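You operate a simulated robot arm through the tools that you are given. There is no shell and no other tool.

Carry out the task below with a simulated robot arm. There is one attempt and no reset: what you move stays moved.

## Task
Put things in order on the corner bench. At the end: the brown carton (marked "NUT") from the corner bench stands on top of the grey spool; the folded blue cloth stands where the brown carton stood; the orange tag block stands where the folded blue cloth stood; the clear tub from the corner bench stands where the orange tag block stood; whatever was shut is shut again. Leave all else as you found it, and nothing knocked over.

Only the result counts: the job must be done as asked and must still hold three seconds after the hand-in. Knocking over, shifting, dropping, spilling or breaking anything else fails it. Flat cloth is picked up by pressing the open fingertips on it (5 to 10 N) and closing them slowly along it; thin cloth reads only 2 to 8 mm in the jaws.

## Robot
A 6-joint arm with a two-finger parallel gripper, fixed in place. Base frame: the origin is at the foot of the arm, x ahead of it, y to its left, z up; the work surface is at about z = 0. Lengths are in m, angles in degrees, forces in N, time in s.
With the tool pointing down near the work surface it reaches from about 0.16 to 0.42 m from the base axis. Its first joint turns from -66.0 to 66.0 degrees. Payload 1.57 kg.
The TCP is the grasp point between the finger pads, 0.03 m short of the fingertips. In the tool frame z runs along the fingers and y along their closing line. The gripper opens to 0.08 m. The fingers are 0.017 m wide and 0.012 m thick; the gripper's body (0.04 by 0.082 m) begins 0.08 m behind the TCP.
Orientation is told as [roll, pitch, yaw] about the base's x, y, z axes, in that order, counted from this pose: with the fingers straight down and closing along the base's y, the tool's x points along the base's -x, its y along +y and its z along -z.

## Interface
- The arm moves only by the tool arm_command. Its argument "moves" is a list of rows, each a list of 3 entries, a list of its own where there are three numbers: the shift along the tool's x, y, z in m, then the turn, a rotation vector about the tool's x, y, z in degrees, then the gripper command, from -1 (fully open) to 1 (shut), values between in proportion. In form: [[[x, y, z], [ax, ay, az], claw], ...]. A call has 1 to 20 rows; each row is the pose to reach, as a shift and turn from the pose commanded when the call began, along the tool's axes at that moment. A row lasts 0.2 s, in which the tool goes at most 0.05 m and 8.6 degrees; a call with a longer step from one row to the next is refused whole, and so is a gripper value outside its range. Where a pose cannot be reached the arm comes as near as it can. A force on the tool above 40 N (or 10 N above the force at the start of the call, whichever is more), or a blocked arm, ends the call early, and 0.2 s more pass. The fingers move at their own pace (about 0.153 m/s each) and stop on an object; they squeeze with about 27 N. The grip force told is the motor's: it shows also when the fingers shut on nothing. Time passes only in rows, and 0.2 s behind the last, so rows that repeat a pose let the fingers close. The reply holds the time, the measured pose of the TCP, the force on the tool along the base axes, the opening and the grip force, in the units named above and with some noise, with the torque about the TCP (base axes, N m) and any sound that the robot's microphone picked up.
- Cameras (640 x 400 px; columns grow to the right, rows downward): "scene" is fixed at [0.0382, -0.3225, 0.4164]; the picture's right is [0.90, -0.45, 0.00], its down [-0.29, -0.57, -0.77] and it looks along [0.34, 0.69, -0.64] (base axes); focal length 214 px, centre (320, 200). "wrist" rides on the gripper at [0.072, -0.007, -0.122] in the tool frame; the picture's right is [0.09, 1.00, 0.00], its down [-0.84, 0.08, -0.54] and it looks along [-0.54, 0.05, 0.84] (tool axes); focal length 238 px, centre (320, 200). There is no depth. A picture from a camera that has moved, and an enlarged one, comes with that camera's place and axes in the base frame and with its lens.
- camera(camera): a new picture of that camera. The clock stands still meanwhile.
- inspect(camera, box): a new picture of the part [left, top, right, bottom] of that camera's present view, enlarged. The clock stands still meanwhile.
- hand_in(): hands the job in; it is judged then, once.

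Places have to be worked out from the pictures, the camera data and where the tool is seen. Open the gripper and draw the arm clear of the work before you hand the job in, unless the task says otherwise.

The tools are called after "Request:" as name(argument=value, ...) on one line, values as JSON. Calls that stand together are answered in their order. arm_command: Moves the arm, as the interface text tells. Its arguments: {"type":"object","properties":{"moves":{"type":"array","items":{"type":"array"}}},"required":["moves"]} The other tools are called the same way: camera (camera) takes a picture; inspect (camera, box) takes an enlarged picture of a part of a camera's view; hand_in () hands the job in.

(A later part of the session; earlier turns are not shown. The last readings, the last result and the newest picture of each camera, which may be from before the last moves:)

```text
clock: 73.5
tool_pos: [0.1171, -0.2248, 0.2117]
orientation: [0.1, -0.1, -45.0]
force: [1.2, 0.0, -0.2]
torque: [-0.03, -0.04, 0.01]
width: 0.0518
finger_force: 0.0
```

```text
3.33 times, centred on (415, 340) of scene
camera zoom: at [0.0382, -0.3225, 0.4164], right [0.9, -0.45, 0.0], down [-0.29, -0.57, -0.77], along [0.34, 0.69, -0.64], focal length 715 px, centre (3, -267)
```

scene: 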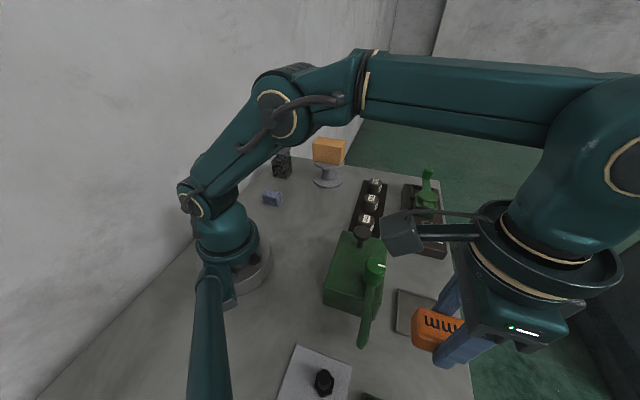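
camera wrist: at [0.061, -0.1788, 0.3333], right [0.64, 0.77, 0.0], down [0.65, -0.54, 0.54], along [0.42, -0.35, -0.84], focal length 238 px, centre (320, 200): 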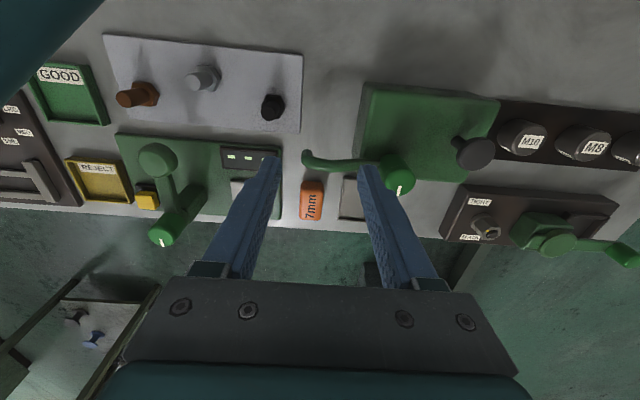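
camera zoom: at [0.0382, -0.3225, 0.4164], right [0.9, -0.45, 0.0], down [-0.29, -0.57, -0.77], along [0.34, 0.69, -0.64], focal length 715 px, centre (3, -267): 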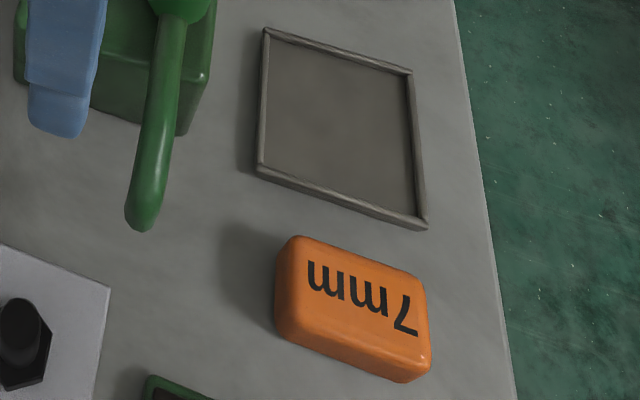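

The tag lies well in place and nothing around it moved. I swing back across to look at the tub from close by, at yaw 45.

Request:
arm_command(moves=[[[0.0111, 0.0242, -0.001], [0, 0, -5], -1], [[0.0223, 0.0484, -0.002], [0, 0, -10], -1], [[0.0334, 0.0725, -0.003], [0, 0, -15], -1], [[0.0446, 0.0967, -0.004], [0, 0, -20], -1], [[0.0557, 0.1209, -0.005], [0, 0, -25], -1], [[0.0669, 0.1451, -0.006], [0, 0, -30], -1], [[0.078, 0.1693, -0.007], [0, 0, -35], -1], [[0.0892, 0.1934, -0.008], [0, 0, -40], -1], [[0.1003, 0.2176, -0.009], [0, 0, -45], -1], [[0.1215, 0.2294, -0.01], [0, 0, -50], -1], [[0.1427, 0.2412, -0.011], [0, 0, -55], -1], [[0.164, 0.253, -0.012], [0, 0, -60], -1], [[0.1852, 0.2647, -0.013], [0, 0, -65], -1], [[0.2064, 0.2765, -0.014], [0, 0, -70], -1], [[0.2276, 0.2883, -0.015], [0, 0, -75], -1], [[0.2489, 0.3, -0.016], [0, 0, -80], -1], [[0.2701, 0.3118, -0.017], [0, 0, -85], -1], [[0.2913, 0.3236, -0.018], [0, 0, -90], -1], [[0.2913, 0.3236, -0.018], [0, 0, -90], -1]])

Request:
camera(camera="wrist")

Request:
camera(camera="scene")

```text
clock: 77.5
tool_pos: [0.1468, 0.205, 0.2286]
orientation: [0.1, -0.1, 45.1]
force: [0.5, 0.5, -0.4]
torque: [-0.02, 0.01, 0.01]
width: 0.0802
finger_force: 0.1
out of reach, approached as far as the arm can: row 18, 19
```

```text
taken
camera wrist: at [0.0999, 0.1493, 0.3511], right [-0.77, 0.64, 0.0], down [0.54, 0.65, 0.54], along [0.34, 0.42, -0.84], focal length 238 px, centre (320, 200)
```

wrist: 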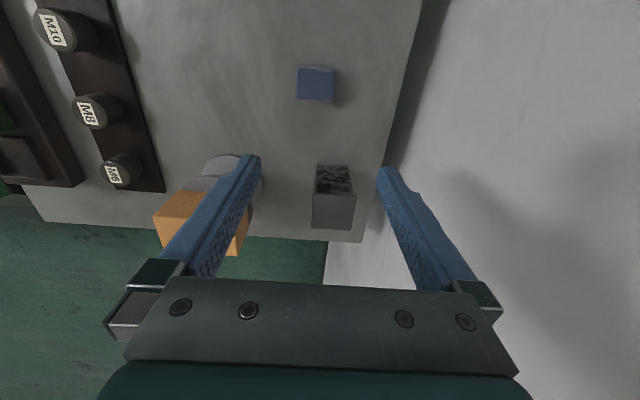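

```text
taken
```

scene: 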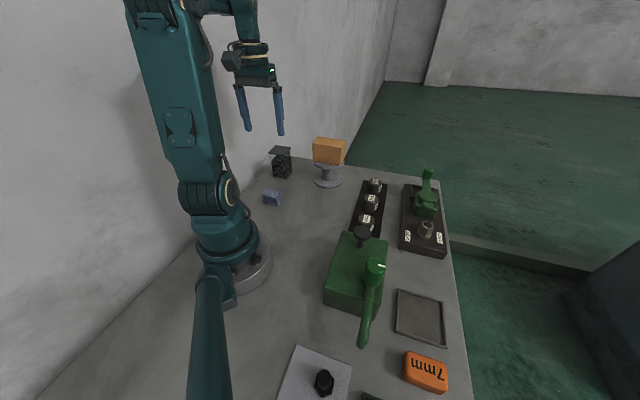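

The reach note suggests joint 1 is at its limit here, so the tub's grip pose must be chosen carefully. I enlarge the tub from this view and from the scene camera to measure how much the lid overhangs the body.

Request:
inspect(camera="wrist", box=[295, 150, 375, 240])

Request:
inspect(camera="scene", box=[262, 138, 302, 163])

Request:
inspect(camera="scene", box=[262, 155, 302, 185])

```text
4.44 times, centred on (335, 195) of wrist
camera zoom: at [0.0999, 0.1493, 0.3511], right [-0.77, 0.64, 0.0], down [0.54, 0.65, 0.54], along [0.34, 0.42, -0.84], focal length 1059 px, centre (253, 222)
```

zoom: 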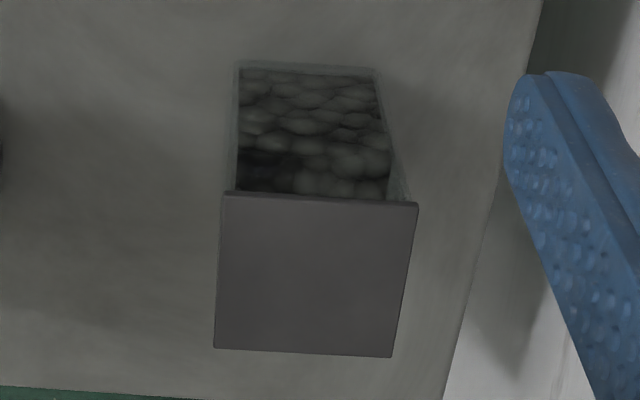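

```text
16.00 times, centred on (282, 150) of scene
camera zoom: at [0.0382, -0.3225, 0.4164], right [0.9, -0.45, 0.0], down [-0.29, -0.57, -0.77], along [0.34, 0.69, -0.64], focal length 3432 px, centre (928, 992)
```

zoom: 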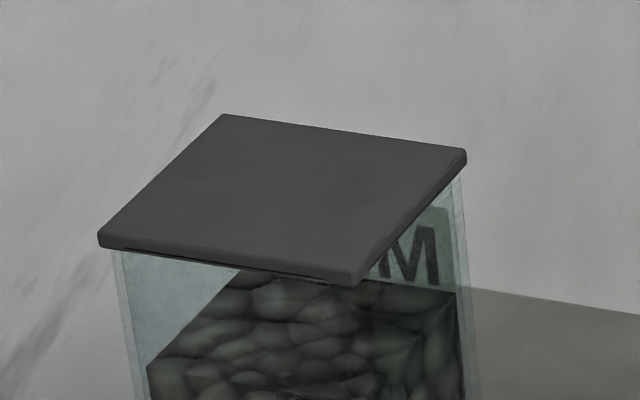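

```text
13.33 times, centred on (282, 170) of scene
camera zoom: at [0.0382, -0.3225, 0.4164], right [0.9, -0.45, 0.0], down [-0.29, -0.57, -0.77], along [0.34, 0.69, -0.64], focal length 2860 px, centre (827, 600)
```

zoom: 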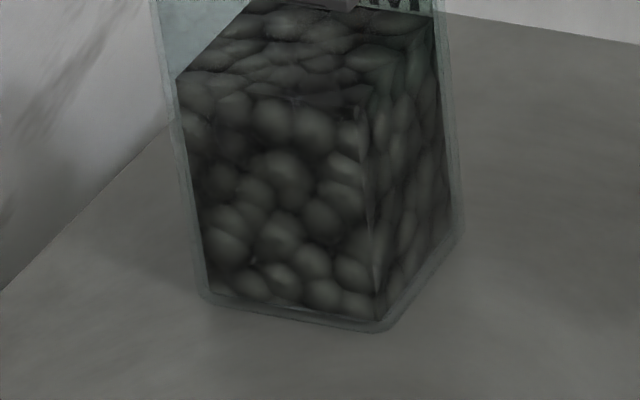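

The lid (about 0.056 square) overhangs the body (about 0.050 square) by 3 mm all round, so vertical flat fingers would squeeze the lid. I will grip the body below the lid with the tool tilted about 35° around its closing line, coming from the spool side. First I move to (0.235, 0.235, 0.21) at yaw -45, still vertical.

Request:
arm_command(moves=[[[-0.0076, -0.0037, 0.0016], [0, 0, 8.2], -1], [[-0.0152, -0.0075, 0.0033], [0, 0, 16.4], -1], [[-0.0227, -0.0112, 0.0049], [0, 0, 24.6], -1], [[-0.0303, -0.015, 0.0065], [0, 0, 32.8], -1], [[-0.0379, -0.0187, 0.0082], [0, 0, 41], -1], [[-0.0455, -0.0225, 0.0098], [0, 0, 49.2], -1], [[-0.0531, -0.0262, 0.0115], [0, 0, 57.4], -1], [[-0.0607, -0.03, 0.0131], [0, 0, 65.6], -1], [[-0.0682, -0.0337, 0.0147], [0, 0, 73.8], -1], [[-0.0758, -0.0375, 0.0164], [0, 0, 82], -1], [[-0.0834, -0.0412, 0.018], [0, 0, 90.1], -1], [[-0.0834, -0.0412, 0.018], [0, 0, 90.1], -1]])

Request:
camera(camera="scene")

Request:
camera(camera="wrist")

```text
clock: 80.1
tool_pos: [0.2344, 0.2375, 0.2113]
orientation: [0.0, 0.0, -45.1]
force: [-0.1, -0.9, -0.1]
torque: [0.02, -0.01, -0.01]
width: 0.0799
finger_force: 0.1
```

```text
taken
```

scene: 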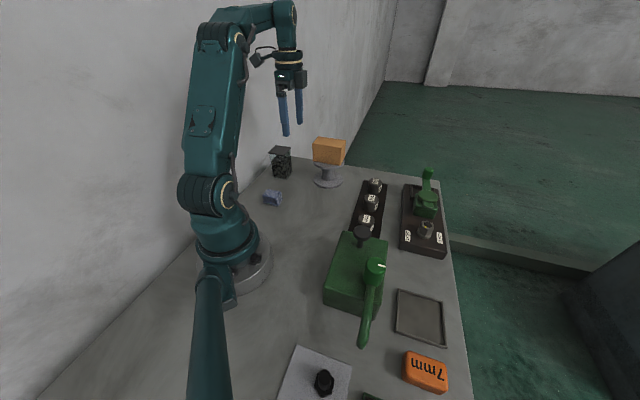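

```text
taken
camera wrist: at [0.1779, 0.2821, 0.3335], right [0.64, 0.77, 0.0], down [0.64, -0.54, 0.54], along [0.42, -0.35, -0.84], focal length 238 px, centre (320, 200)
```

wrist: 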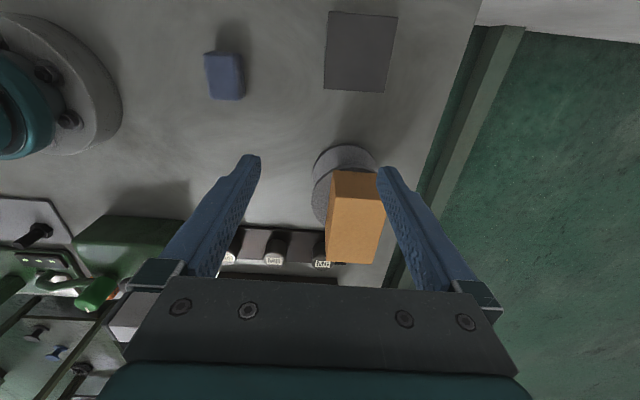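

Yaw -45 is reachable here, and the lid's centre from above reads (0.204, 0.3035). I now tilt the tool 35° about its closing line with the TCP kept in place.

Request:
arm_command(moves=[[[0, 0, 0], [0, 7, 0], -1], [[0, 0, 0], [0, 14, 0], -1], [[0, 0, 0], [0, 21, 0], -1], [[0, 0, 0], [0, 28, 0], -1], [[0, 0, 0], [0, 35, 0], -1], [[0, 0, 0], [0, 35, 0], -1]])

Request:
camera(camera="scene")

Request:
camera(camera="wrist")

```text
clock: 81.5
tool_pos: [0.2352, 0.2361, 0.2122]
orientation: [0.0, 35.1, -45.0]
force: [0.7, 0.0, -0.1]
torque: [-0.01, 0.01, -0.04]
width: 0.0802
finger_force: 0.0
```

```text
taken
```

scene: 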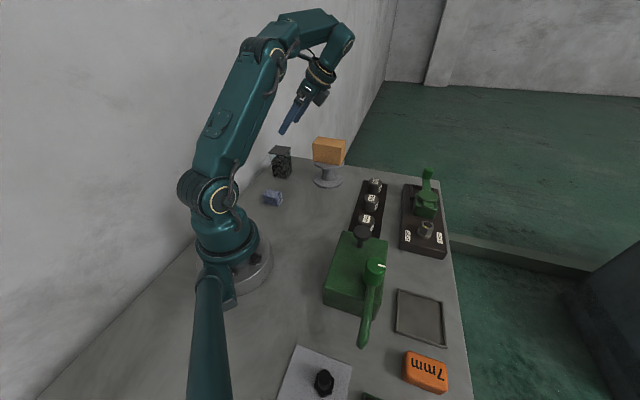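

```text
taken
camera wrist: at [0.2367, 0.2223, 0.3525], right [0.65, 0.76, 0.05], down [0.76, -0.65, -0.04], along [0.01, 0.07, -1.0], focal length 238 px, centre (320, 200)
```

wrist: 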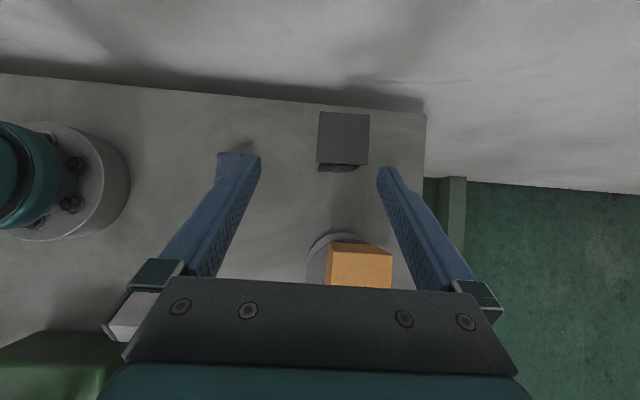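

The tilted pose is reached ([0, 35, -45]) and the fingers point toward the tub from the spool side. I move to the pre-approach point, 0.11 m back along the tool axis from the planned grip, at about z = 0.126.

Request:
arm_command(moves=[[[-0.0088, 0.0043, 0.0114], [0, 0, 0], -1], [[-0.0175, 0.0085, 0.0227], [0, 0, 0], -1], [[-0.0263, 0.0128, 0.0341], [0, 0, 0], -1], [[-0.0351, 0.0171, 0.0455], [0, 0, 0], -1], [[-0.0438, 0.0213, 0.0568], [0, 0, 0], -1], [[-0.0526, 0.0256, 0.0682], [0, 0, 0], -1], [[-0.0526, 0.0256, 0.0682], [0, 0, 0], -1]])

Request:
camera(camera="wrist")

Request:
inspect(camera="scene", box=[240, 90, 400, 210])

```text
clock: 83.1
tool_pos: [0.2558, 0.2529, 0.124]
orientation: [0.0, 35.0, -45.0]
force: [0.0, -0.7, 0.2]
torque: [0.01, 0.0, 0.01]
width: 0.0799
finger_force: 0.1
```

```text
taken
camera wrist: at [0.2581, 0.2396, 0.2657], right [0.65, 0.76, 0.05], down [0.76, -0.65, -0.04], along [0.01, 0.06, -1.0], focal length 238 px, centre (320, 200)
```

wrist: 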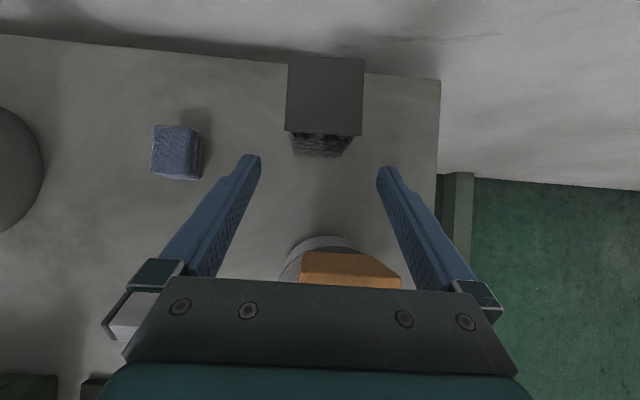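

```text
3.33 times, centred on (320, 150) of scene
camera zoom: at [0.0382, -0.3225, 0.4164], right [0.9, -0.45, 0.0], down [-0.29, -0.57, -0.77], along [0.34, 0.69, -0.64], focal length 715 px, centre (320, 367)
```

zoom: 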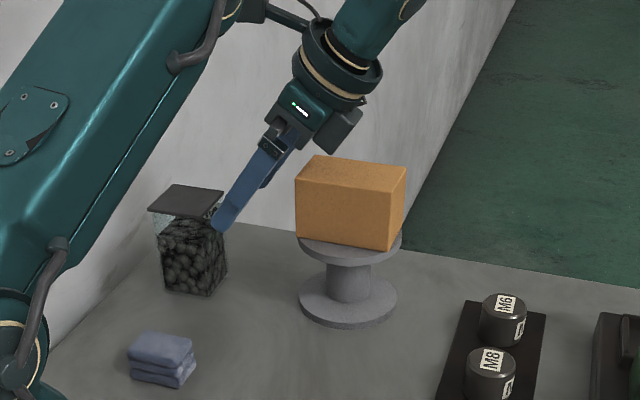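

In this view the tub's centre sits at the right lateral place (within 1 mm of the jaw centre). I advance along the tool axis by 0.07 m and check.

Request:
arm_command(moves=[[[0, -0.001, 0.015], [0, 0, 0], -1], [[0, -0.001, 0.03], [0, 0, 0], -1], [[0, -0.001, 0.045], [0, 0, 0], -1], [[0, -0.001, 0.058], [0, 0, 0], -1], [[0, -0.001, 0.07], [0, 0, 0], -1], [[0, -0.001, 0.07], [0, 0, 0], -1]])

Request:
camera(camera="wrist")

Request:
inspect(camera="scene", box=[240, 110, 360, 200])

```text
clock: 83.8
tool_pos: [0.2414, 0.2681, 0.0973]
orientation: [0.8, 34.8, -44.7]
force: [-2.0, -5.7, 14.0]
torque: [-0.62, -0.78, -0.36]
width: 0.0799
finger_force: 0.1
stopped in row 3: the force on the tool passed its limit at 62 N (the readings are from after the stop); the commanded pose is now the measured one
```

```text
taken
camera wrist: at [0.242, 0.2541, 0.2389], right [0.65, 0.76, 0.06], down [0.76, -0.65, -0.03], along [0.02, 0.07, -1.0], focal length 238 px, centre (320, 200)
```

wrist: 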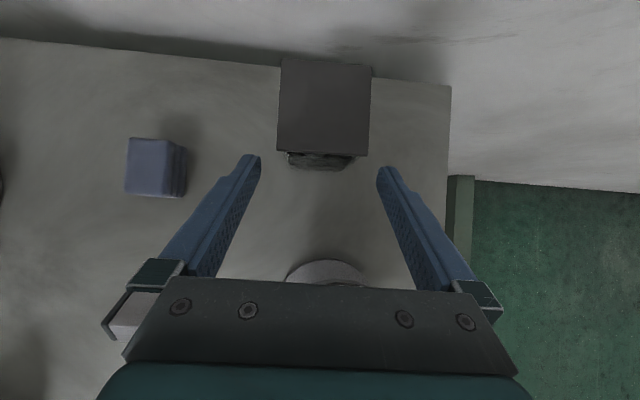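

```text
4.44 times, centred on (300, 155) of scene
camera zoom: at [0.0381, -0.3225, 0.4164], right [0.9, -0.45, 0.0], down [-0.29, -0.57, -0.77], along [0.34, 0.69, -0.64], focal length 953 px, centre (409, 400)
```

zoom: 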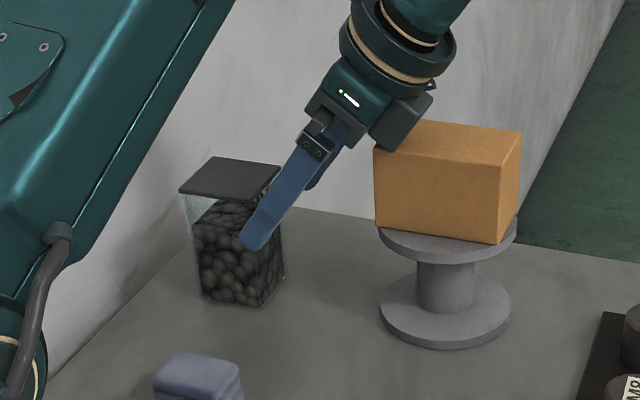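

The call stopped: a block on the gripper's far side came down on the carton's top edge on the spool. I unload by moving straight up 12 mm, with no sideways motion, and then check the carton.

Request:
arm_command(moves=[[[0.0017, 0, -0.0025], [0, 0, 0], -1], [[0.0034, 0, -0.0049], [0, 0, 0], -1], [[0.0057, 0, -0.0082], [0, 0, 0], -1], [[0.0086, 0, -0.0123], [0, 0, 0], -1], [[0.0086, 0, -0.0123], [0, 0, 0], -1]])

Request:
inspect(camera="scene", box=[290, 120, 370, 180])

Request:
inspect(camera="scene", box=[240, 110, 360, 200])

```text
clock: 85.0
tool_pos: [0.2405, 0.2687, 0.1126]
orientation: [0.7, 34.8, -44.7]
force: [-0.1, -0.3, 0.0]
torque: [-0.01, 0.04, -0.01]
width: 0.08
finger_force: 0.1
```

```text
6.67 times, centred on (330, 150) of scene
camera zoom: at [0.0382, -0.3225, 0.4164], right [0.9, -0.45, 0.0], down [-0.29, -0.57, -0.77], along [0.34, 0.69, -0.64], focal length 1430 px, centre (253, 533)
```

zoom: 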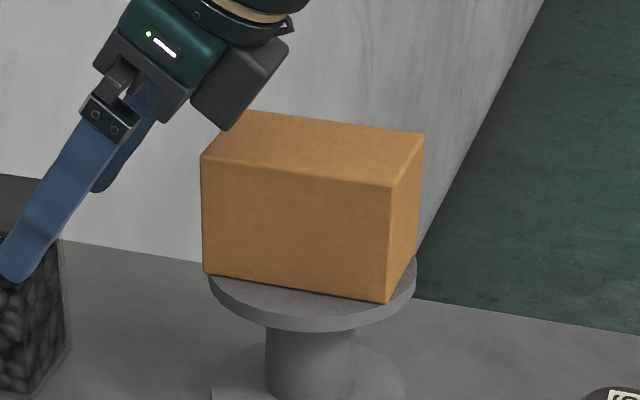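

```text
4.44 times, centred on (300, 155) of scene
camera zoom: at [0.0382, -0.3225, 0.4164], right [0.9, -0.45, 0.0], down [-0.29, -0.57, -0.77], along [0.34, 0.69, -0.64], focal length 953 px, centre (409, 400)
```

zoom: 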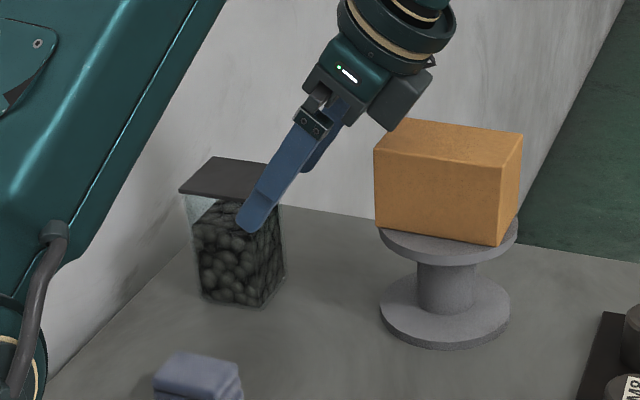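

The carton shifted by only about 1.5 mm and stands firm. From the pictures the block on the gripper's back side reaches 0.042 m off the tool axis between 0.084 and 0.132 m behind the TCP, so I will use a smaller tilt of 25° and come straight down, which keeps it clear of the carton. I go up first and set this tilt.

Request:
arm_command(moves=[[[0.0114, 0, -0.0164], [0, 0, 0], -1], [[0.0257, 0, -0.0369], [0, 0, 0], -1], [[0.04, 0, -0.0575], [0, 0, 0], -1], [[0.0514, 0, -0.0739], [0, 0, 0], -1], [[0.0604, -0.0005, -0.0677], [0.18, -3.3, 0.08], -1], [[0.0693, -0.0011, -0.0614], [0.35, -6.5, 0.17], -1], [[0.0783, -0.0016, -0.0552], [0.53, -9.8, 0.25], -1], [[0.0783, -0.0016, -0.0552], [0.53, -9.8, 0.25], -1]])

Request:
camera(camera="wrist")

Request:
inspect(camera="scene", box=[240, 60, 400, 210])

Request:
inspect(camera="scene", box=[290, 120, 370, 180])

```text
clock: 86.8
tool_pos: [0.2145, 0.2898, 0.202]
orientation: [0.1, 24.9, -45.1]
force: [0.5, -0.3, 0.3]
torque: [-0.01, 0.03, -0.01]
width: 0.0798
finger_force: 0.1
```

```text
taken
camera wrist: at [0.1999, 0.2942, 0.3429], right [0.65, 0.76, 0.04], down [0.75, -0.64, 0.14], along [0.13, -0.06, -0.99], focal length 238 px, centre (320, 200)
```

wrist: 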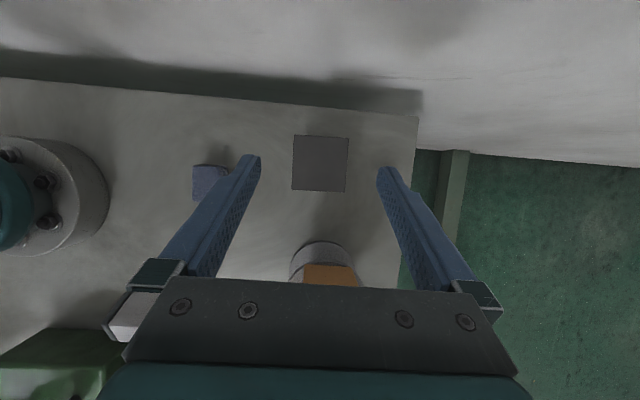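

```text
2.67 times, centred on (320, 135) of scene
camera zoom: at [0.0382, -0.3225, 0.4164], right [0.9, -0.45, 0.0], down [-0.29, -0.57, -0.77], along [0.34, 0.69, -0.64], focal length 572 px, centre (320, 373)
```

zoom: 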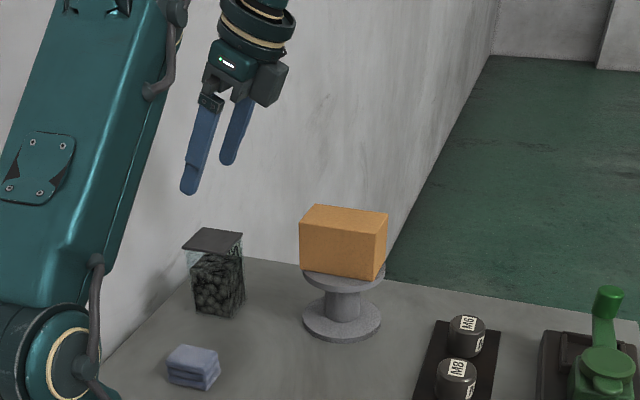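

```text
6.67 times, centred on (330, 150) of scene
camera zoom: at [0.0382, -0.3225, 0.4164], right [0.9, -0.45, 0.0], down [-0.29, -0.57, -0.77], along [0.34, 0.69, -0.64], focal length 1430 px, centre (253, 533)
```

zoom: 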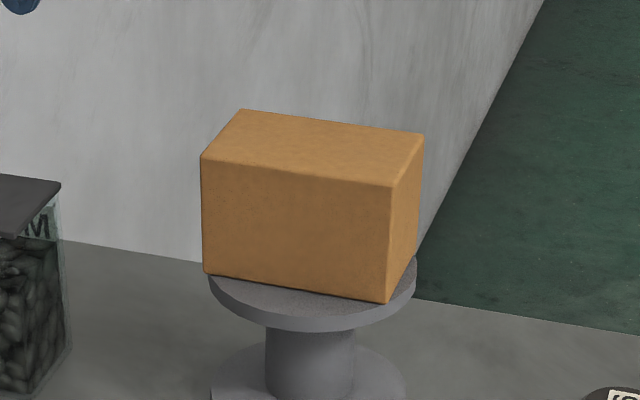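

The carton is fine. I enlarge the wrist view of the lid to refine the tub's place before coming down.

Request:
inspect(camera="wrist", box=[260, 110, 400, 210])

```text
4.00 times, centred on (330, 160) of wrist
camera zoom: at [0.1999, 0.2942, 0.3429], right [0.65, 0.76, 0.04], down [0.75, -0.64, 0.14], along [0.13, -0.06, -0.99], focal length 953 px, centre (280, 360)
```

zoom: 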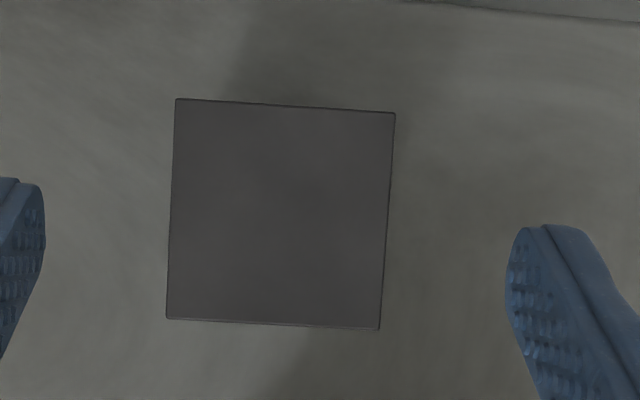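

The tub is centred at lateral offset +2 mm from the jaws and is parallel to them within 1°. I correct 2 mm and descend vertically to z = 0.1 first.

Request:
arm_command(moves=[[[-0.0085, 0.001, 0.0185], [0, 0, 0], -1], [[-0.017, 0.002, 0.037], [0, 0, 0], -1], [[-0.0257, 0.002, 0.0555], [0, 0, 0], -1], [[-0.0343, 0.002, 0.074], [0, 0, 0], -1], [[-0.0429, 0.002, 0.0925], [0, 0, 0], -1], [[-0.0429, 0.002, 0.0925], [0, 0, 0], -1]])

Request:
camera(camera="wrist")

Request:
inspect(camera="scene", box=[250, 90, 370, 190])

```text
clock: 88.2
tool_pos: [0.2183, 0.2929, 0.0983]
orientation: [0.0, 25.0, -45.1]
force: [0.2, 0.7, 0.5]
torque: [0.01, -0.02, 0.0]
width: 0.0798
finger_force: 0.1
```

```text
taken
camera wrist: at [0.2028, 0.2964, 0.2394], right [0.65, 0.76, 0.04], down [0.75, -0.64, 0.14], along [0.13, -0.06, -0.99], focal length 238 px, centre (320, 200)
```

wrist: 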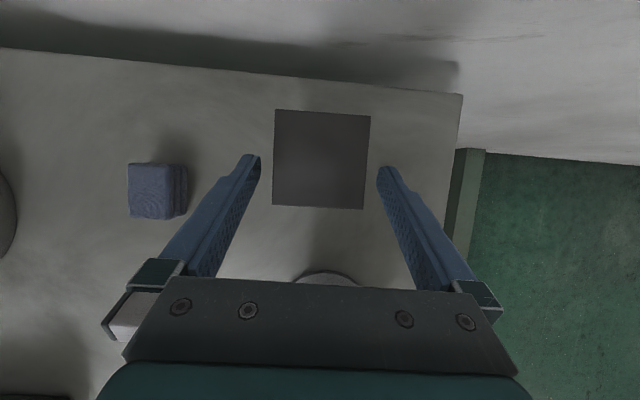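

```text
4.00 times, centred on (310, 140) of scene
camera zoom: at [0.0382, -0.3225, 0.4164], right [0.9, -0.45, 0.0], down [-0.29, -0.57, -0.77], along [0.34, 0.69, -0.64], focal length 858 px, centre (360, 440)
```

zoom: 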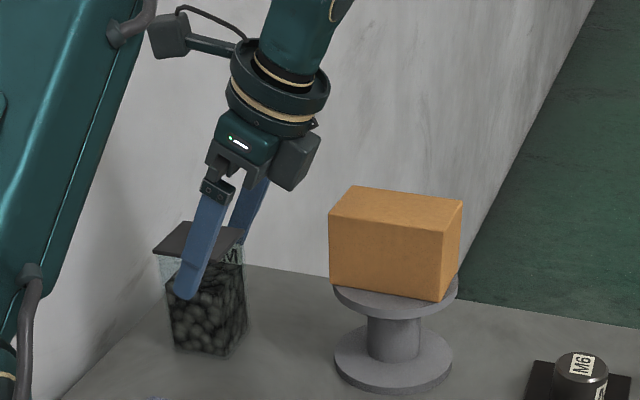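

The jaws straddle the lid with room, and the block stays beside the carton. I go down the remaining 60 mm in small vertical steps.

Request:
arm_command(moves=[[[-0.0042, -0.0008, 0.0091], [0, 0, 0], -1], [[-0.0085, -0.0015, 0.0181], [0, 0, 0], -1], [[-0.0127, -0.0015, 0.0272], [0, 0, 0], -1], [[-0.0169, -0.0015, 0.0363], [0, 0, 0], -1], [[-0.0212, -0.0015, 0.0453], [0, 0, 0], -1], [[-0.0233, -0.0015, 0.0499], [0, 0, 0], -1], [[-0.0233, -0.0015, 0.0499], [0, 0, 0], -1]])

Request:
camera(camera="wrist")

Request:
inspect(camera="scene", box=[250, 110, 350, 190])

```text
clock: 89.8
tool_pos: [0.2143, 0.2911, 0.0434]
orientation: [0.1, 25.0, -45.1]
force: [0.9, 0.3, 0.6]
torque: [-0.03, -0.03, -0.02]
width: 0.0801
finger_force: 0.1
```

```text
taken
camera wrist: at [0.2005, 0.2953, 0.185], right [0.65, 0.76, 0.04], down [0.75, -0.64, 0.14], along [0.13, -0.06, -0.99], focal length 238 px, centre (320, 200)
```

wrist: 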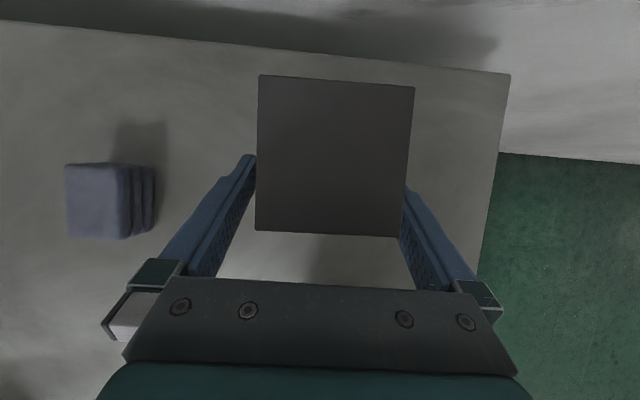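

```text
5.00 times, centred on (300, 150) of scene
camera zoom: at [0.0382, -0.3225, 0.4164], right [0.9, -0.45, 0.0], down [-0.29, -0.57, -0.77], along [0.34, 0.69, -0.64], focal length 1072 px, centre (420, 450)
```

zoom: 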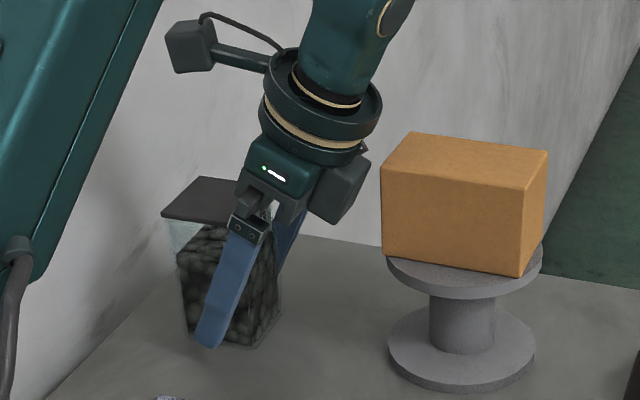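

Clear on all sides, jaw centre within 1 mm of the tub's. I lower the last 6 mm so the fingers stay well away from the lid's edge.

Request:
arm_command(moves=[[[-0.0009, 0, 0.002], [0, 0, 0], -1], [[-0.0018, 0, 0.004], [0, 0, 0], -1], [[-0.0027, 0, 0.0059], [0, 0, 0], -1], [[-0.0027, 0, 0.0059], [0, 0, 0], -1]])

Request:
inspect(camera="scene", box=[255, 125, 335, 185])

Request:
camera(camera="wrist")

```text
clock: 90.8
tool_pos: [0.2164, 0.291, 0.0384]
orientation: [0.0, 25.0, -45.1]
force: [-0.7, 0.2, 0.2]
torque: [0.03, 0.0, 0.0]
width: 0.0802
finger_force: 0.0
```

```text
6.67 times, centred on (295, 155) of scene
camera zoom: at [0.0382, -0.3225, 0.4164], right [0.9, -0.45, 0.0], down [-0.29, -0.57, -0.77], along [0.34, 0.69, -0.64], focal length 1430 px, centre (487, 500)
```

zoom: 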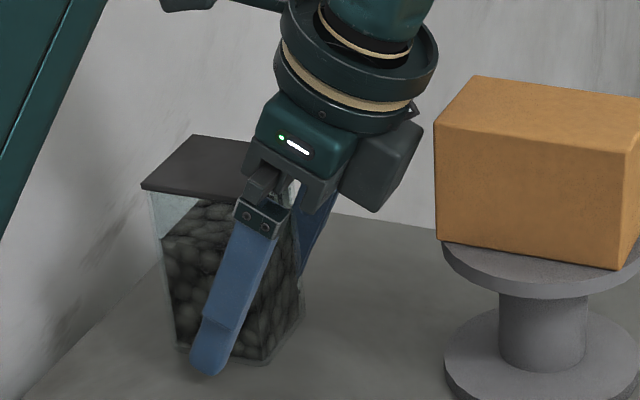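

```text
taken
camera wrist: at [0.2009, 0.2947, 0.1789], right [0.65, 0.76, 0.04], down [0.75, -0.64, 0.14], along [0.13, -0.06, -0.99], focal length 238 px, centre (320, 200)
```

wrist: 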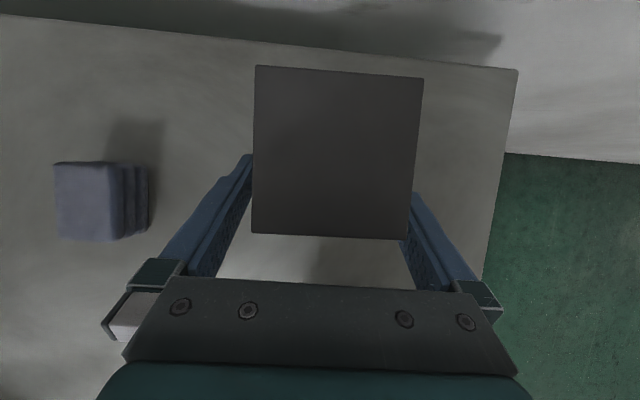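

The fingers' upper parts are clear of the lid and the lower parts are beside the tub's body. I close in steps and watch the width, which should stop near 0.050 (body) rather than 0.056 (lid).

Request:
arm_command(moves=[[[0, 0, 0], [0, 0, 0], -0.7], [[0, 0, 0], [0, 0, 0], -0.5], [[0, 0, 0], [0, 0, 0], -0.35], [[0, 0, 0], [0, 0, 0], -0.2], [[0, 0, 0], [0, 0, 0], 0.2], [[0, 0, 0], [0, 0, 0], 1], [[0, 0, 0], [0, 0, 0], 1]])

Request:
inspect(camera="scene", box=[255, 125, 335, 185])

Request:
camera(camera="wrist")

```text
clock: 92.5
tool_pos: [0.2163, 0.2915, 0.039]
orientation: [0.0, 25.1, -45.1]
force: [2.2, 0.7, 3.0]
torque: [-0.11, 0.05, -0.01]
width: 0.0562
finger_force: 26.6
```

```text
6.67 times, centred on (295, 155) of scene
camera zoom: at [0.0382, -0.3225, 0.4164], right [0.9, -0.45, 0.0], down [-0.29, -0.57, -0.77], along [0.34, 0.69, -0.64], focal length 1430 px, centre (487, 500)
```

zoom: 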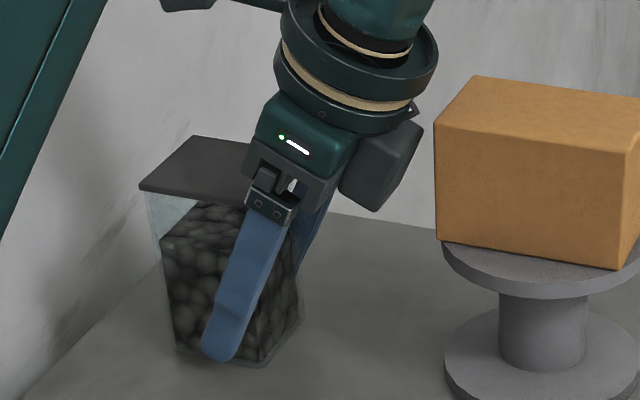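

```text
taken
camera wrist: at [0.2009, 0.2947, 0.179], right [0.65, 0.76, 0.04], down [0.75, -0.64, 0.14], along [0.13, -0.06, -0.99], focal length 238 px, centre (320, 200)
```

wrist: 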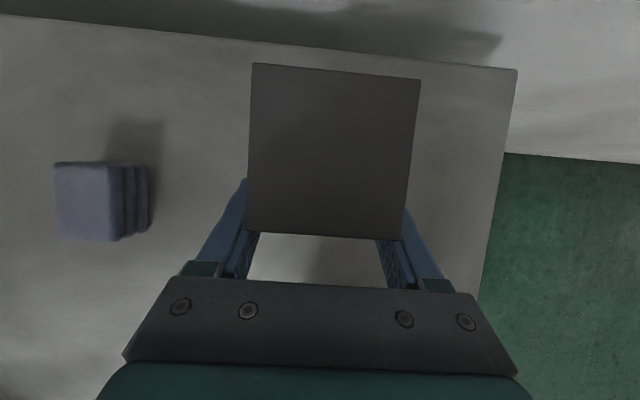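

The jaws stopped at 0.056, which equals the lid's width, so I must check whether they hold the body or the lid. I enlarge both views.

Request:
inspect(camera="scene", box=[262, 138, 312, 188])

Request:
inspect(camera="scene", box=[264, 140, 294, 165])

Request:
inspect(camera="wrist", box=[180, 160, 460, 300])

```text
8.00 times, centred on (287, 163) of scene
camera zoom: at [0.0382, -0.3225, 0.4164], right [0.9, -0.45, 0.0], down [-0.29, -0.57, -0.77], along [0.34, 0.69, -0.64], focal length 1716 px, centre (584, 496)
```

zoom: 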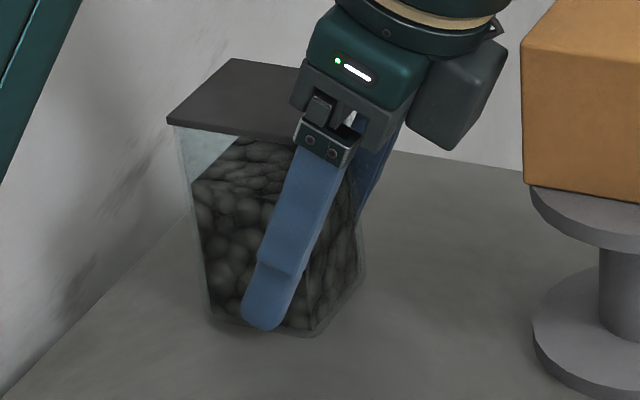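

```text
16.00 times, centred on (279, 152) of scene
camera zoom: at [0.0382, -0.3225, 0.4164], right [0.9, -0.45, 0.0], down [-0.29, -0.57, -0.77], along [0.34, 0.69, -0.64], focal length 3432 px, centre (976, 960)
```

zoom: 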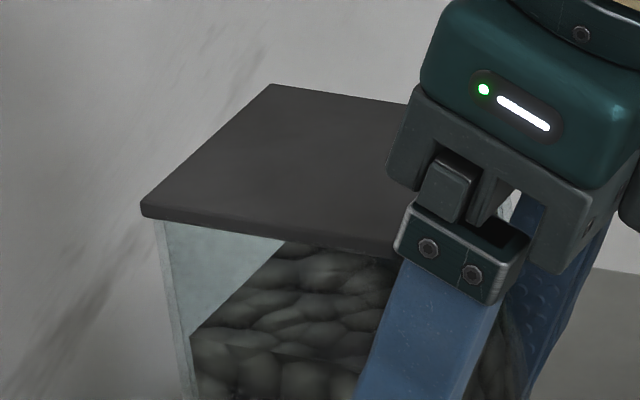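

```text
2.29 times, centred on (320, 230) of wrist
camera zoom: at [0.2009, 0.2947, 0.179], right [0.65, 0.76, 0.04], down [0.75, -0.64, 0.14], along [0.13, -0.06, -0.99], focal length 545 px, centre (320, 131)
```

zoom: 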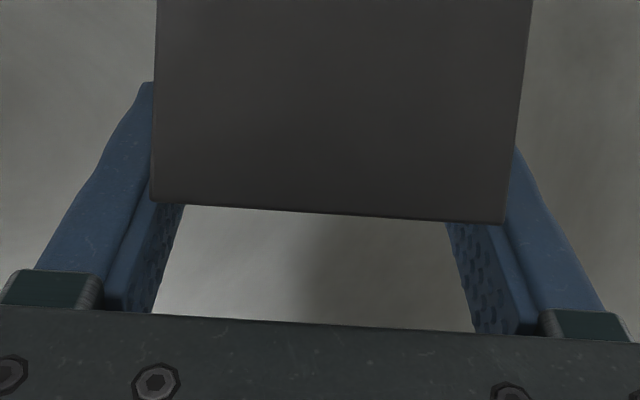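

Lid and body moved together by about 1 mm, and from the silhouette the body itself is about 0.055 wide at mid-height, so the fingers (below the lid) hold the body. I lift straight up 8 mm as a test.

Request:
arm_command(moves=[[[0.0008, 0, -0.0018], [0, 0, 0], 1], [[0.0017, 0, -0.0036], [0, 0, 0], 1], [[0.0025, 0, -0.0054], [0, 0, 0], 1], [[0.0034, 0, -0.0073], [0, 0, 0], 1], [[0.0034, 0, -0.0073], [0, 0, 0], 1]])

Request:
inspect(camera="scene", box=[262, 138, 312, 188])

Request:
camera(camera="wrist")

```text
clock: 93.7
tool_pos: [0.2167, 0.2907, 0.0463]
orientation: [0.0, 25.0, -45.1]
force: [0.3, -0.2, -4.4]
torque: [-0.05, -0.03, 0.0]
width: 0.056
finger_force: 27.2
```

```text
8.00 times, centred on (287, 163) of scene
camera zoom: at [0.0382, -0.3225, 0.4164], right [0.9, -0.45, 0.0], down [-0.29, -0.57, -0.77], along [0.34, 0.69, -0.64], focal length 1716 px, centre (584, 496)
```

zoom: 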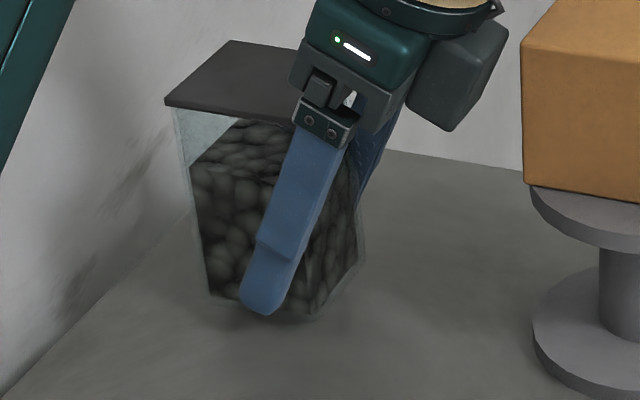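

```text
taken
camera wrist: at [0.2013, 0.2942, 0.1872], right [0.65, 0.76, 0.04], down [0.75, -0.64, 0.14], along [0.13, -0.06, -0.99], focal length 238 px, centre (320, 200)
```

wrist: 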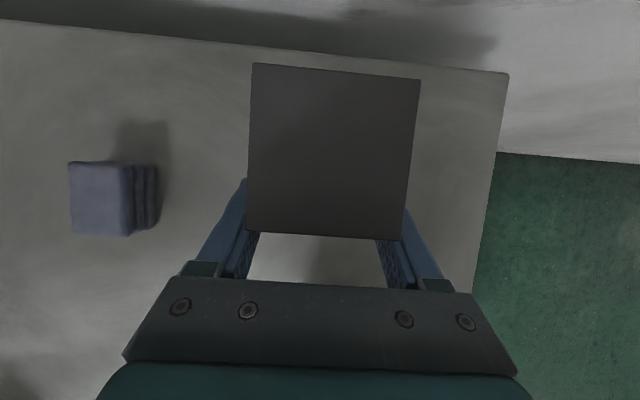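

The whole tub with its lid hangs level in the jaws (about 0.45 kg). I lift it straight up to z = 0.2.

Request:
arm_command(moves=[[[0.0042, 0, -0.0091], [0, 0, 0], 1], [[0.0106, 0, -0.0227], [0, 0, 0], 1], [[0.019, 0, -0.0408], [0, 0, 0], 1], [[0.0275, 0, -0.0589], [0, 0, 0], 1], [[0.0359, 0, -0.0771], [0, 0, 0], 1], [[0.0444, 0, -0.0952], [0, 0, 0], 1], [[0.0528, 0, -0.1133], [0, 0, 0], 1], [[0.0604, 0, -0.1296], [0, 0, 0], 1], [[0.0651, 0, -0.1396], [0, 0, 0], 1], [[0.0651, 0, -0.1396], [0, 0, 0], 1]])

Request:
camera(camera="wrist")

Request:
camera(camera="scene")

```text
clock: 95.8
tool_pos: [0.2141, 0.289, 0.1995]
orientation: [-0.1, 25.1, -45.1]
force: [0.1, -1.1, -4.4]
torque: [-0.04, -0.05, 0.01]
width: 0.056
finger_force: 26.6
```

```text
taken
camera wrist: at [0.1997, 0.2941, 0.3414], right [0.65, 0.76, 0.04], down [0.75, -0.64, 0.14], along [0.13, -0.06, -0.99], focal length 238 px, centre (320, 200)
```

wrist: 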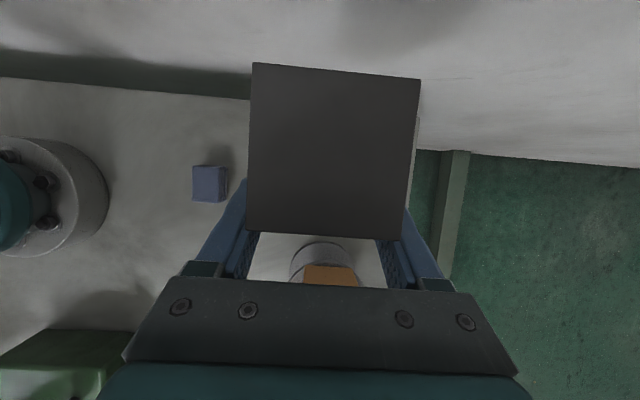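

```text
taken
```

scene: 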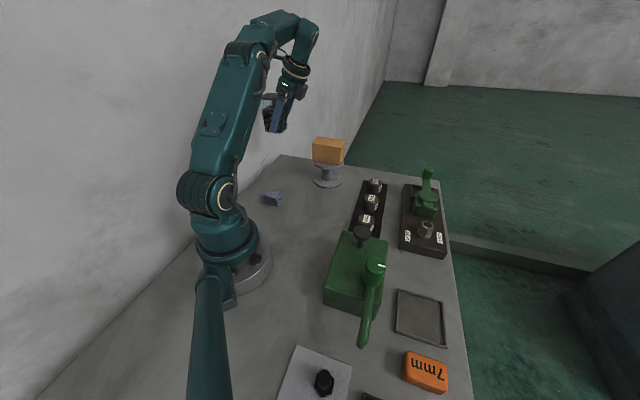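

I carry the tub level to above the tag's old place; the jaws hold it 18 mm off its centre, so the TCP target is (0.261, 0.049).

Request:
arm_command(moves=[[[-0.0055, -0.0041, -0.0026], [0, 0, 0], 1], [[-0.0165, -0.0123, -0.0077], [0, 0, 0], 1], [[-0.0312, -0.0233, -0.0146], [0, 0, 0], 1], [[-0.0478, -0.0356, -0.0224], [0, 0, 0], 1], [[-0.0643, -0.0479, -0.0301], [0, 0, 0], 1], [[-0.0809, -0.0603, -0.0379], [0, 0, 0], 1], [[-0.0974, -0.0726, -0.0456], [0, 0, 0], 1], [[-0.1139, -0.0849, -0.0534], [0, 0, 0], 1], [[-0.1305, -0.0973, -0.0611], [0, 0, 0], 1], [[-0.147, -0.1096, -0.0689], [0, 0, 0], 1], [[-0.1636, -0.1219, -0.0766], [0, 0, 0], 1], [[-0.1764, -0.1315, -0.0827], [0, 0, 0], 1], [[-0.1838, -0.137, -0.0861], [0, 0, 0], 1], [[-0.1838, -0.137, -0.0861], [0, 0, 0], 1]])

Request:
camera(camera="wrist")

Request:
camera(camera="scene")

```text
clock: 98.8
tool_pos: [0.264, 0.051, 0.2017]
orientation: [0.0, 25.0, -45.0]
force: [0.2, -0.2, -4.4]
torque: [-0.04, -0.1, 0.0]
width: 0.0562
finger_force: 27.3
```

```text
taken
camera wrist: at [0.2477, 0.0533, 0.3416], right [0.65, 0.76, 0.04], down [0.75, -0.64, 0.14], along [0.13, -0.06, -0.99], focal length 238 px, centre (320, 200)
```

wrist: 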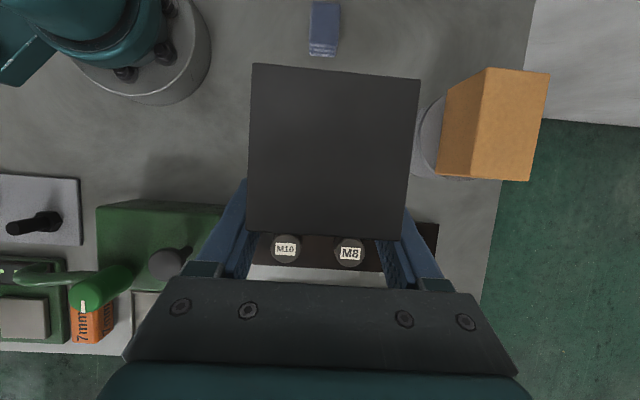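

```text
taken
```

scene: 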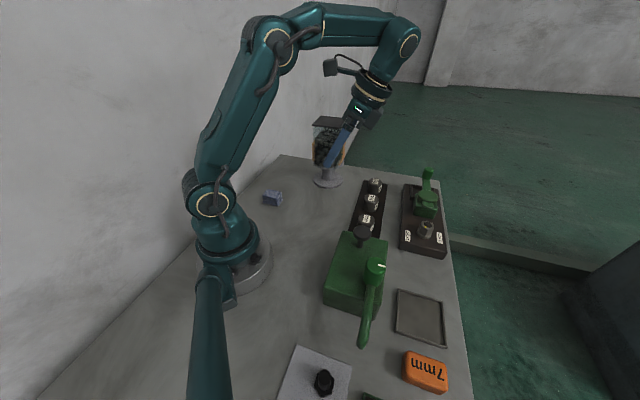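

The tub's centre is now over (0.248, 0.062), matching the tag's old place within about 1 mm, and the nut board is clear. I descend vertically to just above the bench.

Request:
arm_command(moves=[[[-0.0042, 0, 0.0091], [0, 0, 0], 1], [[-0.0127, 0, 0.0272], [0, 0, 0], 1], [[-0.0211, 0, 0.0453], [0, 0, 0], 1], [[-0.0296, 0, 0.0634], [0, 0, 0], 1], [[-0.038, 0, 0.0816], [0, 0, 0], 1], [[-0.0465, 0, 0.0997], [0, 0, 0], 1], [[-0.0541, 0, 0.116], [0, 0, 0], 1], [[-0.06, 0, 0.1287], [0, 0, 0], 1], [[-0.0642, 0, 0.1378], [0, 0, 0], 1], [[-0.0655, 0, 0.1405], [0, 0, 0], 1], [[-0.0655, 0, 0.1405], [0, 0, 0], 1]])

Request:
inspect(camera="scene", box=[280, 140, 420, 250])

Request:
camera(camera="wrist")

```text
clock: 101.2
tool_pos: [0.262, 0.05, 0.0447]
orientation: [0.0, 24.9, -45.1]
force: [-0.3, -0.3, -5.6]
torque: [-0.08, -0.08, -0.02]
width: 0.0559
finger_force: 27.0
```

```text
3.64 times, centred on (350, 195) of scene
camera zoom: at [0.0382, -0.3225, 0.4164], right [0.9, -0.45, 0.0], down [-0.29, -0.57, -0.77], along [0.34, 0.69, -0.64], focal length 780 px, centre (211, 218)
```

zoom: 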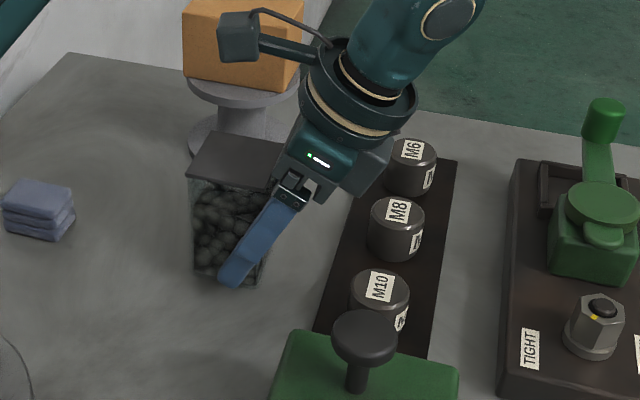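

```text
taken
camera wrist: at [0.2467, 0.0542, 0.1857], right [0.65, 0.76, 0.04], down [0.75, -0.64, 0.14], along [0.13, -0.06, -0.99], focal length 238 px, centre (320, 200)
```

wrist: 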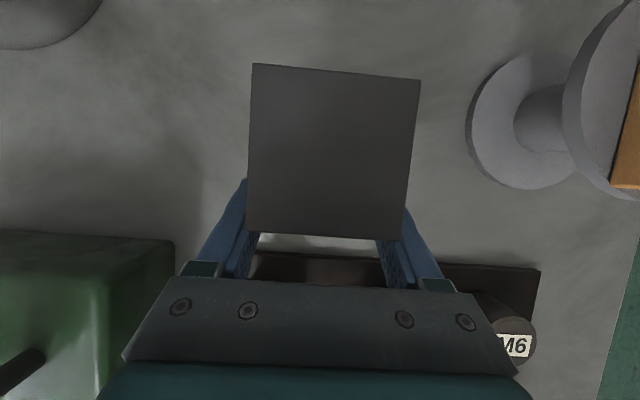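

About 6 mm remain to the bench. I lower 5 mm, then feel for contact.

Request:
arm_command(moves=[[[-0.0008, 0, 0.0018], [0, 0, 0], 1], [[-0.0015, 0, 0.0032], [0, 0, 0], 1], [[-0.0021, 0, 0.0045], [0, 0, 0], 1], [[-0.0021, 0, 0.0045], [0, 0, 0], 1]])

Request:
arm_command(moves=[[[-0.0003, 0, 0.0006], [0, 0, 0], 1], [[-0.0005, 0, 0.0011], [0, 0, 0], 1], [[-0.0005, 0, 0.0011], [0, 0, 0], 1]])

```text
clock: 102.2
tool_pos: [0.2616, 0.0497, 0.0403]
orientation: [0.0, 24.9, -45.0]
force: [0.1, 0.6, -4.5]
torque: [-0.02, -0.07, 0.01]
width: 0.0558
finger_force: 27.0
```

```text
clock: 103.0
tool_pos: [0.2626, 0.0502, 0.0411]
orientation: [-0.1, 24.9, -45.2]
force: [0.6, -1.2, -3.6]
torque: [-0.08, -0.05, 0.0]
width: 0.0559
finger_force: 26.7
```

Still hanging (-3.6 N). I continue down in small steps.

Request:
arm_command(moves=[[[-0.0002, 0, 0.0005], [0, 0, 0], 1], [[-0.0004, 0, 0.0009], [0, 0, 0], 1], [[-0.0004, 0, 0.0009], [0, 0, 0], 1]])

Request:
inspect(camera="scene", box=[310, 160, 370, 230])

```text
clock: 103.8
tool_pos: [0.2627, 0.0501, 0.0388]
orientation: [-0.1, 25.1, -45.1]
force: [-0.7, 0.6, -4.2]
torque: [-0.07, -0.04, 0.03]
width: 0.0558
finger_force: 26.6
```

```text
5.71 times, centred on (340, 195) of scene
camera zoom: at [0.0382, -0.3225, 0.4164], right [0.9, -0.45, 0.0], down [-0.29, -0.57, -0.77], along [0.34, 0.69, -0.64], focal length 1226 px, centre (206, 229)
```

zoom: 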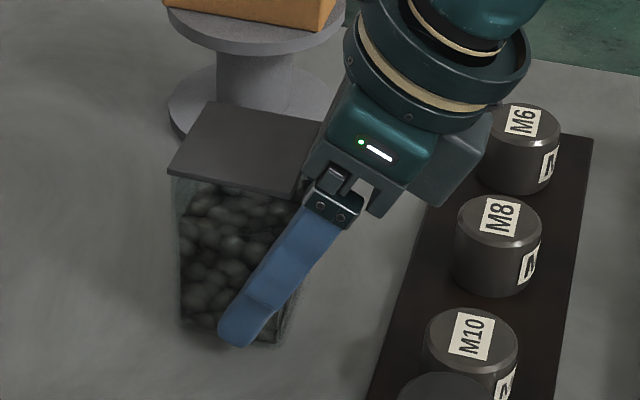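

Almost there; another millimetre in half-millimetre steps.

Request:
arm_command(moves=[[[-0.0002, 0, 0.0005], [0, 0, 0], 1], [[-0.0004, 0, 0.0009], [0, 0, 0], 1], [[-0.0004, 0, 0.0009], [0, 0, 0], 1]])

```text
clock: 104.7
tool_pos: [0.2632, 0.051, 0.0382]
orientation: [0.1, 25.1, -45.0]
force: [1.7, 3.0, 13.7]
torque: [-0.25, 0.28, -0.03]
width: 0.0561
finger_force: 26.9
```

The tub touches the bench (14 N up). I relieve by half a millimetre and then open gradually.

Request:
arm_command(moves=[[[0.0002, 0, -0.0004], [0, 0, 0], 1], [[0.0002, 0, -0.0004], [0, 0, 0], 1]])

```text
clock: 105.2
tool_pos: [0.2623, 0.0505, 0.0382]
orientation: [0.0, 25.0, -45.0]
force: [1.2, 3.2, 6.5]
torque: [0.11, 0.2, -0.13]
width: 0.056
finger_force: 27.2
```

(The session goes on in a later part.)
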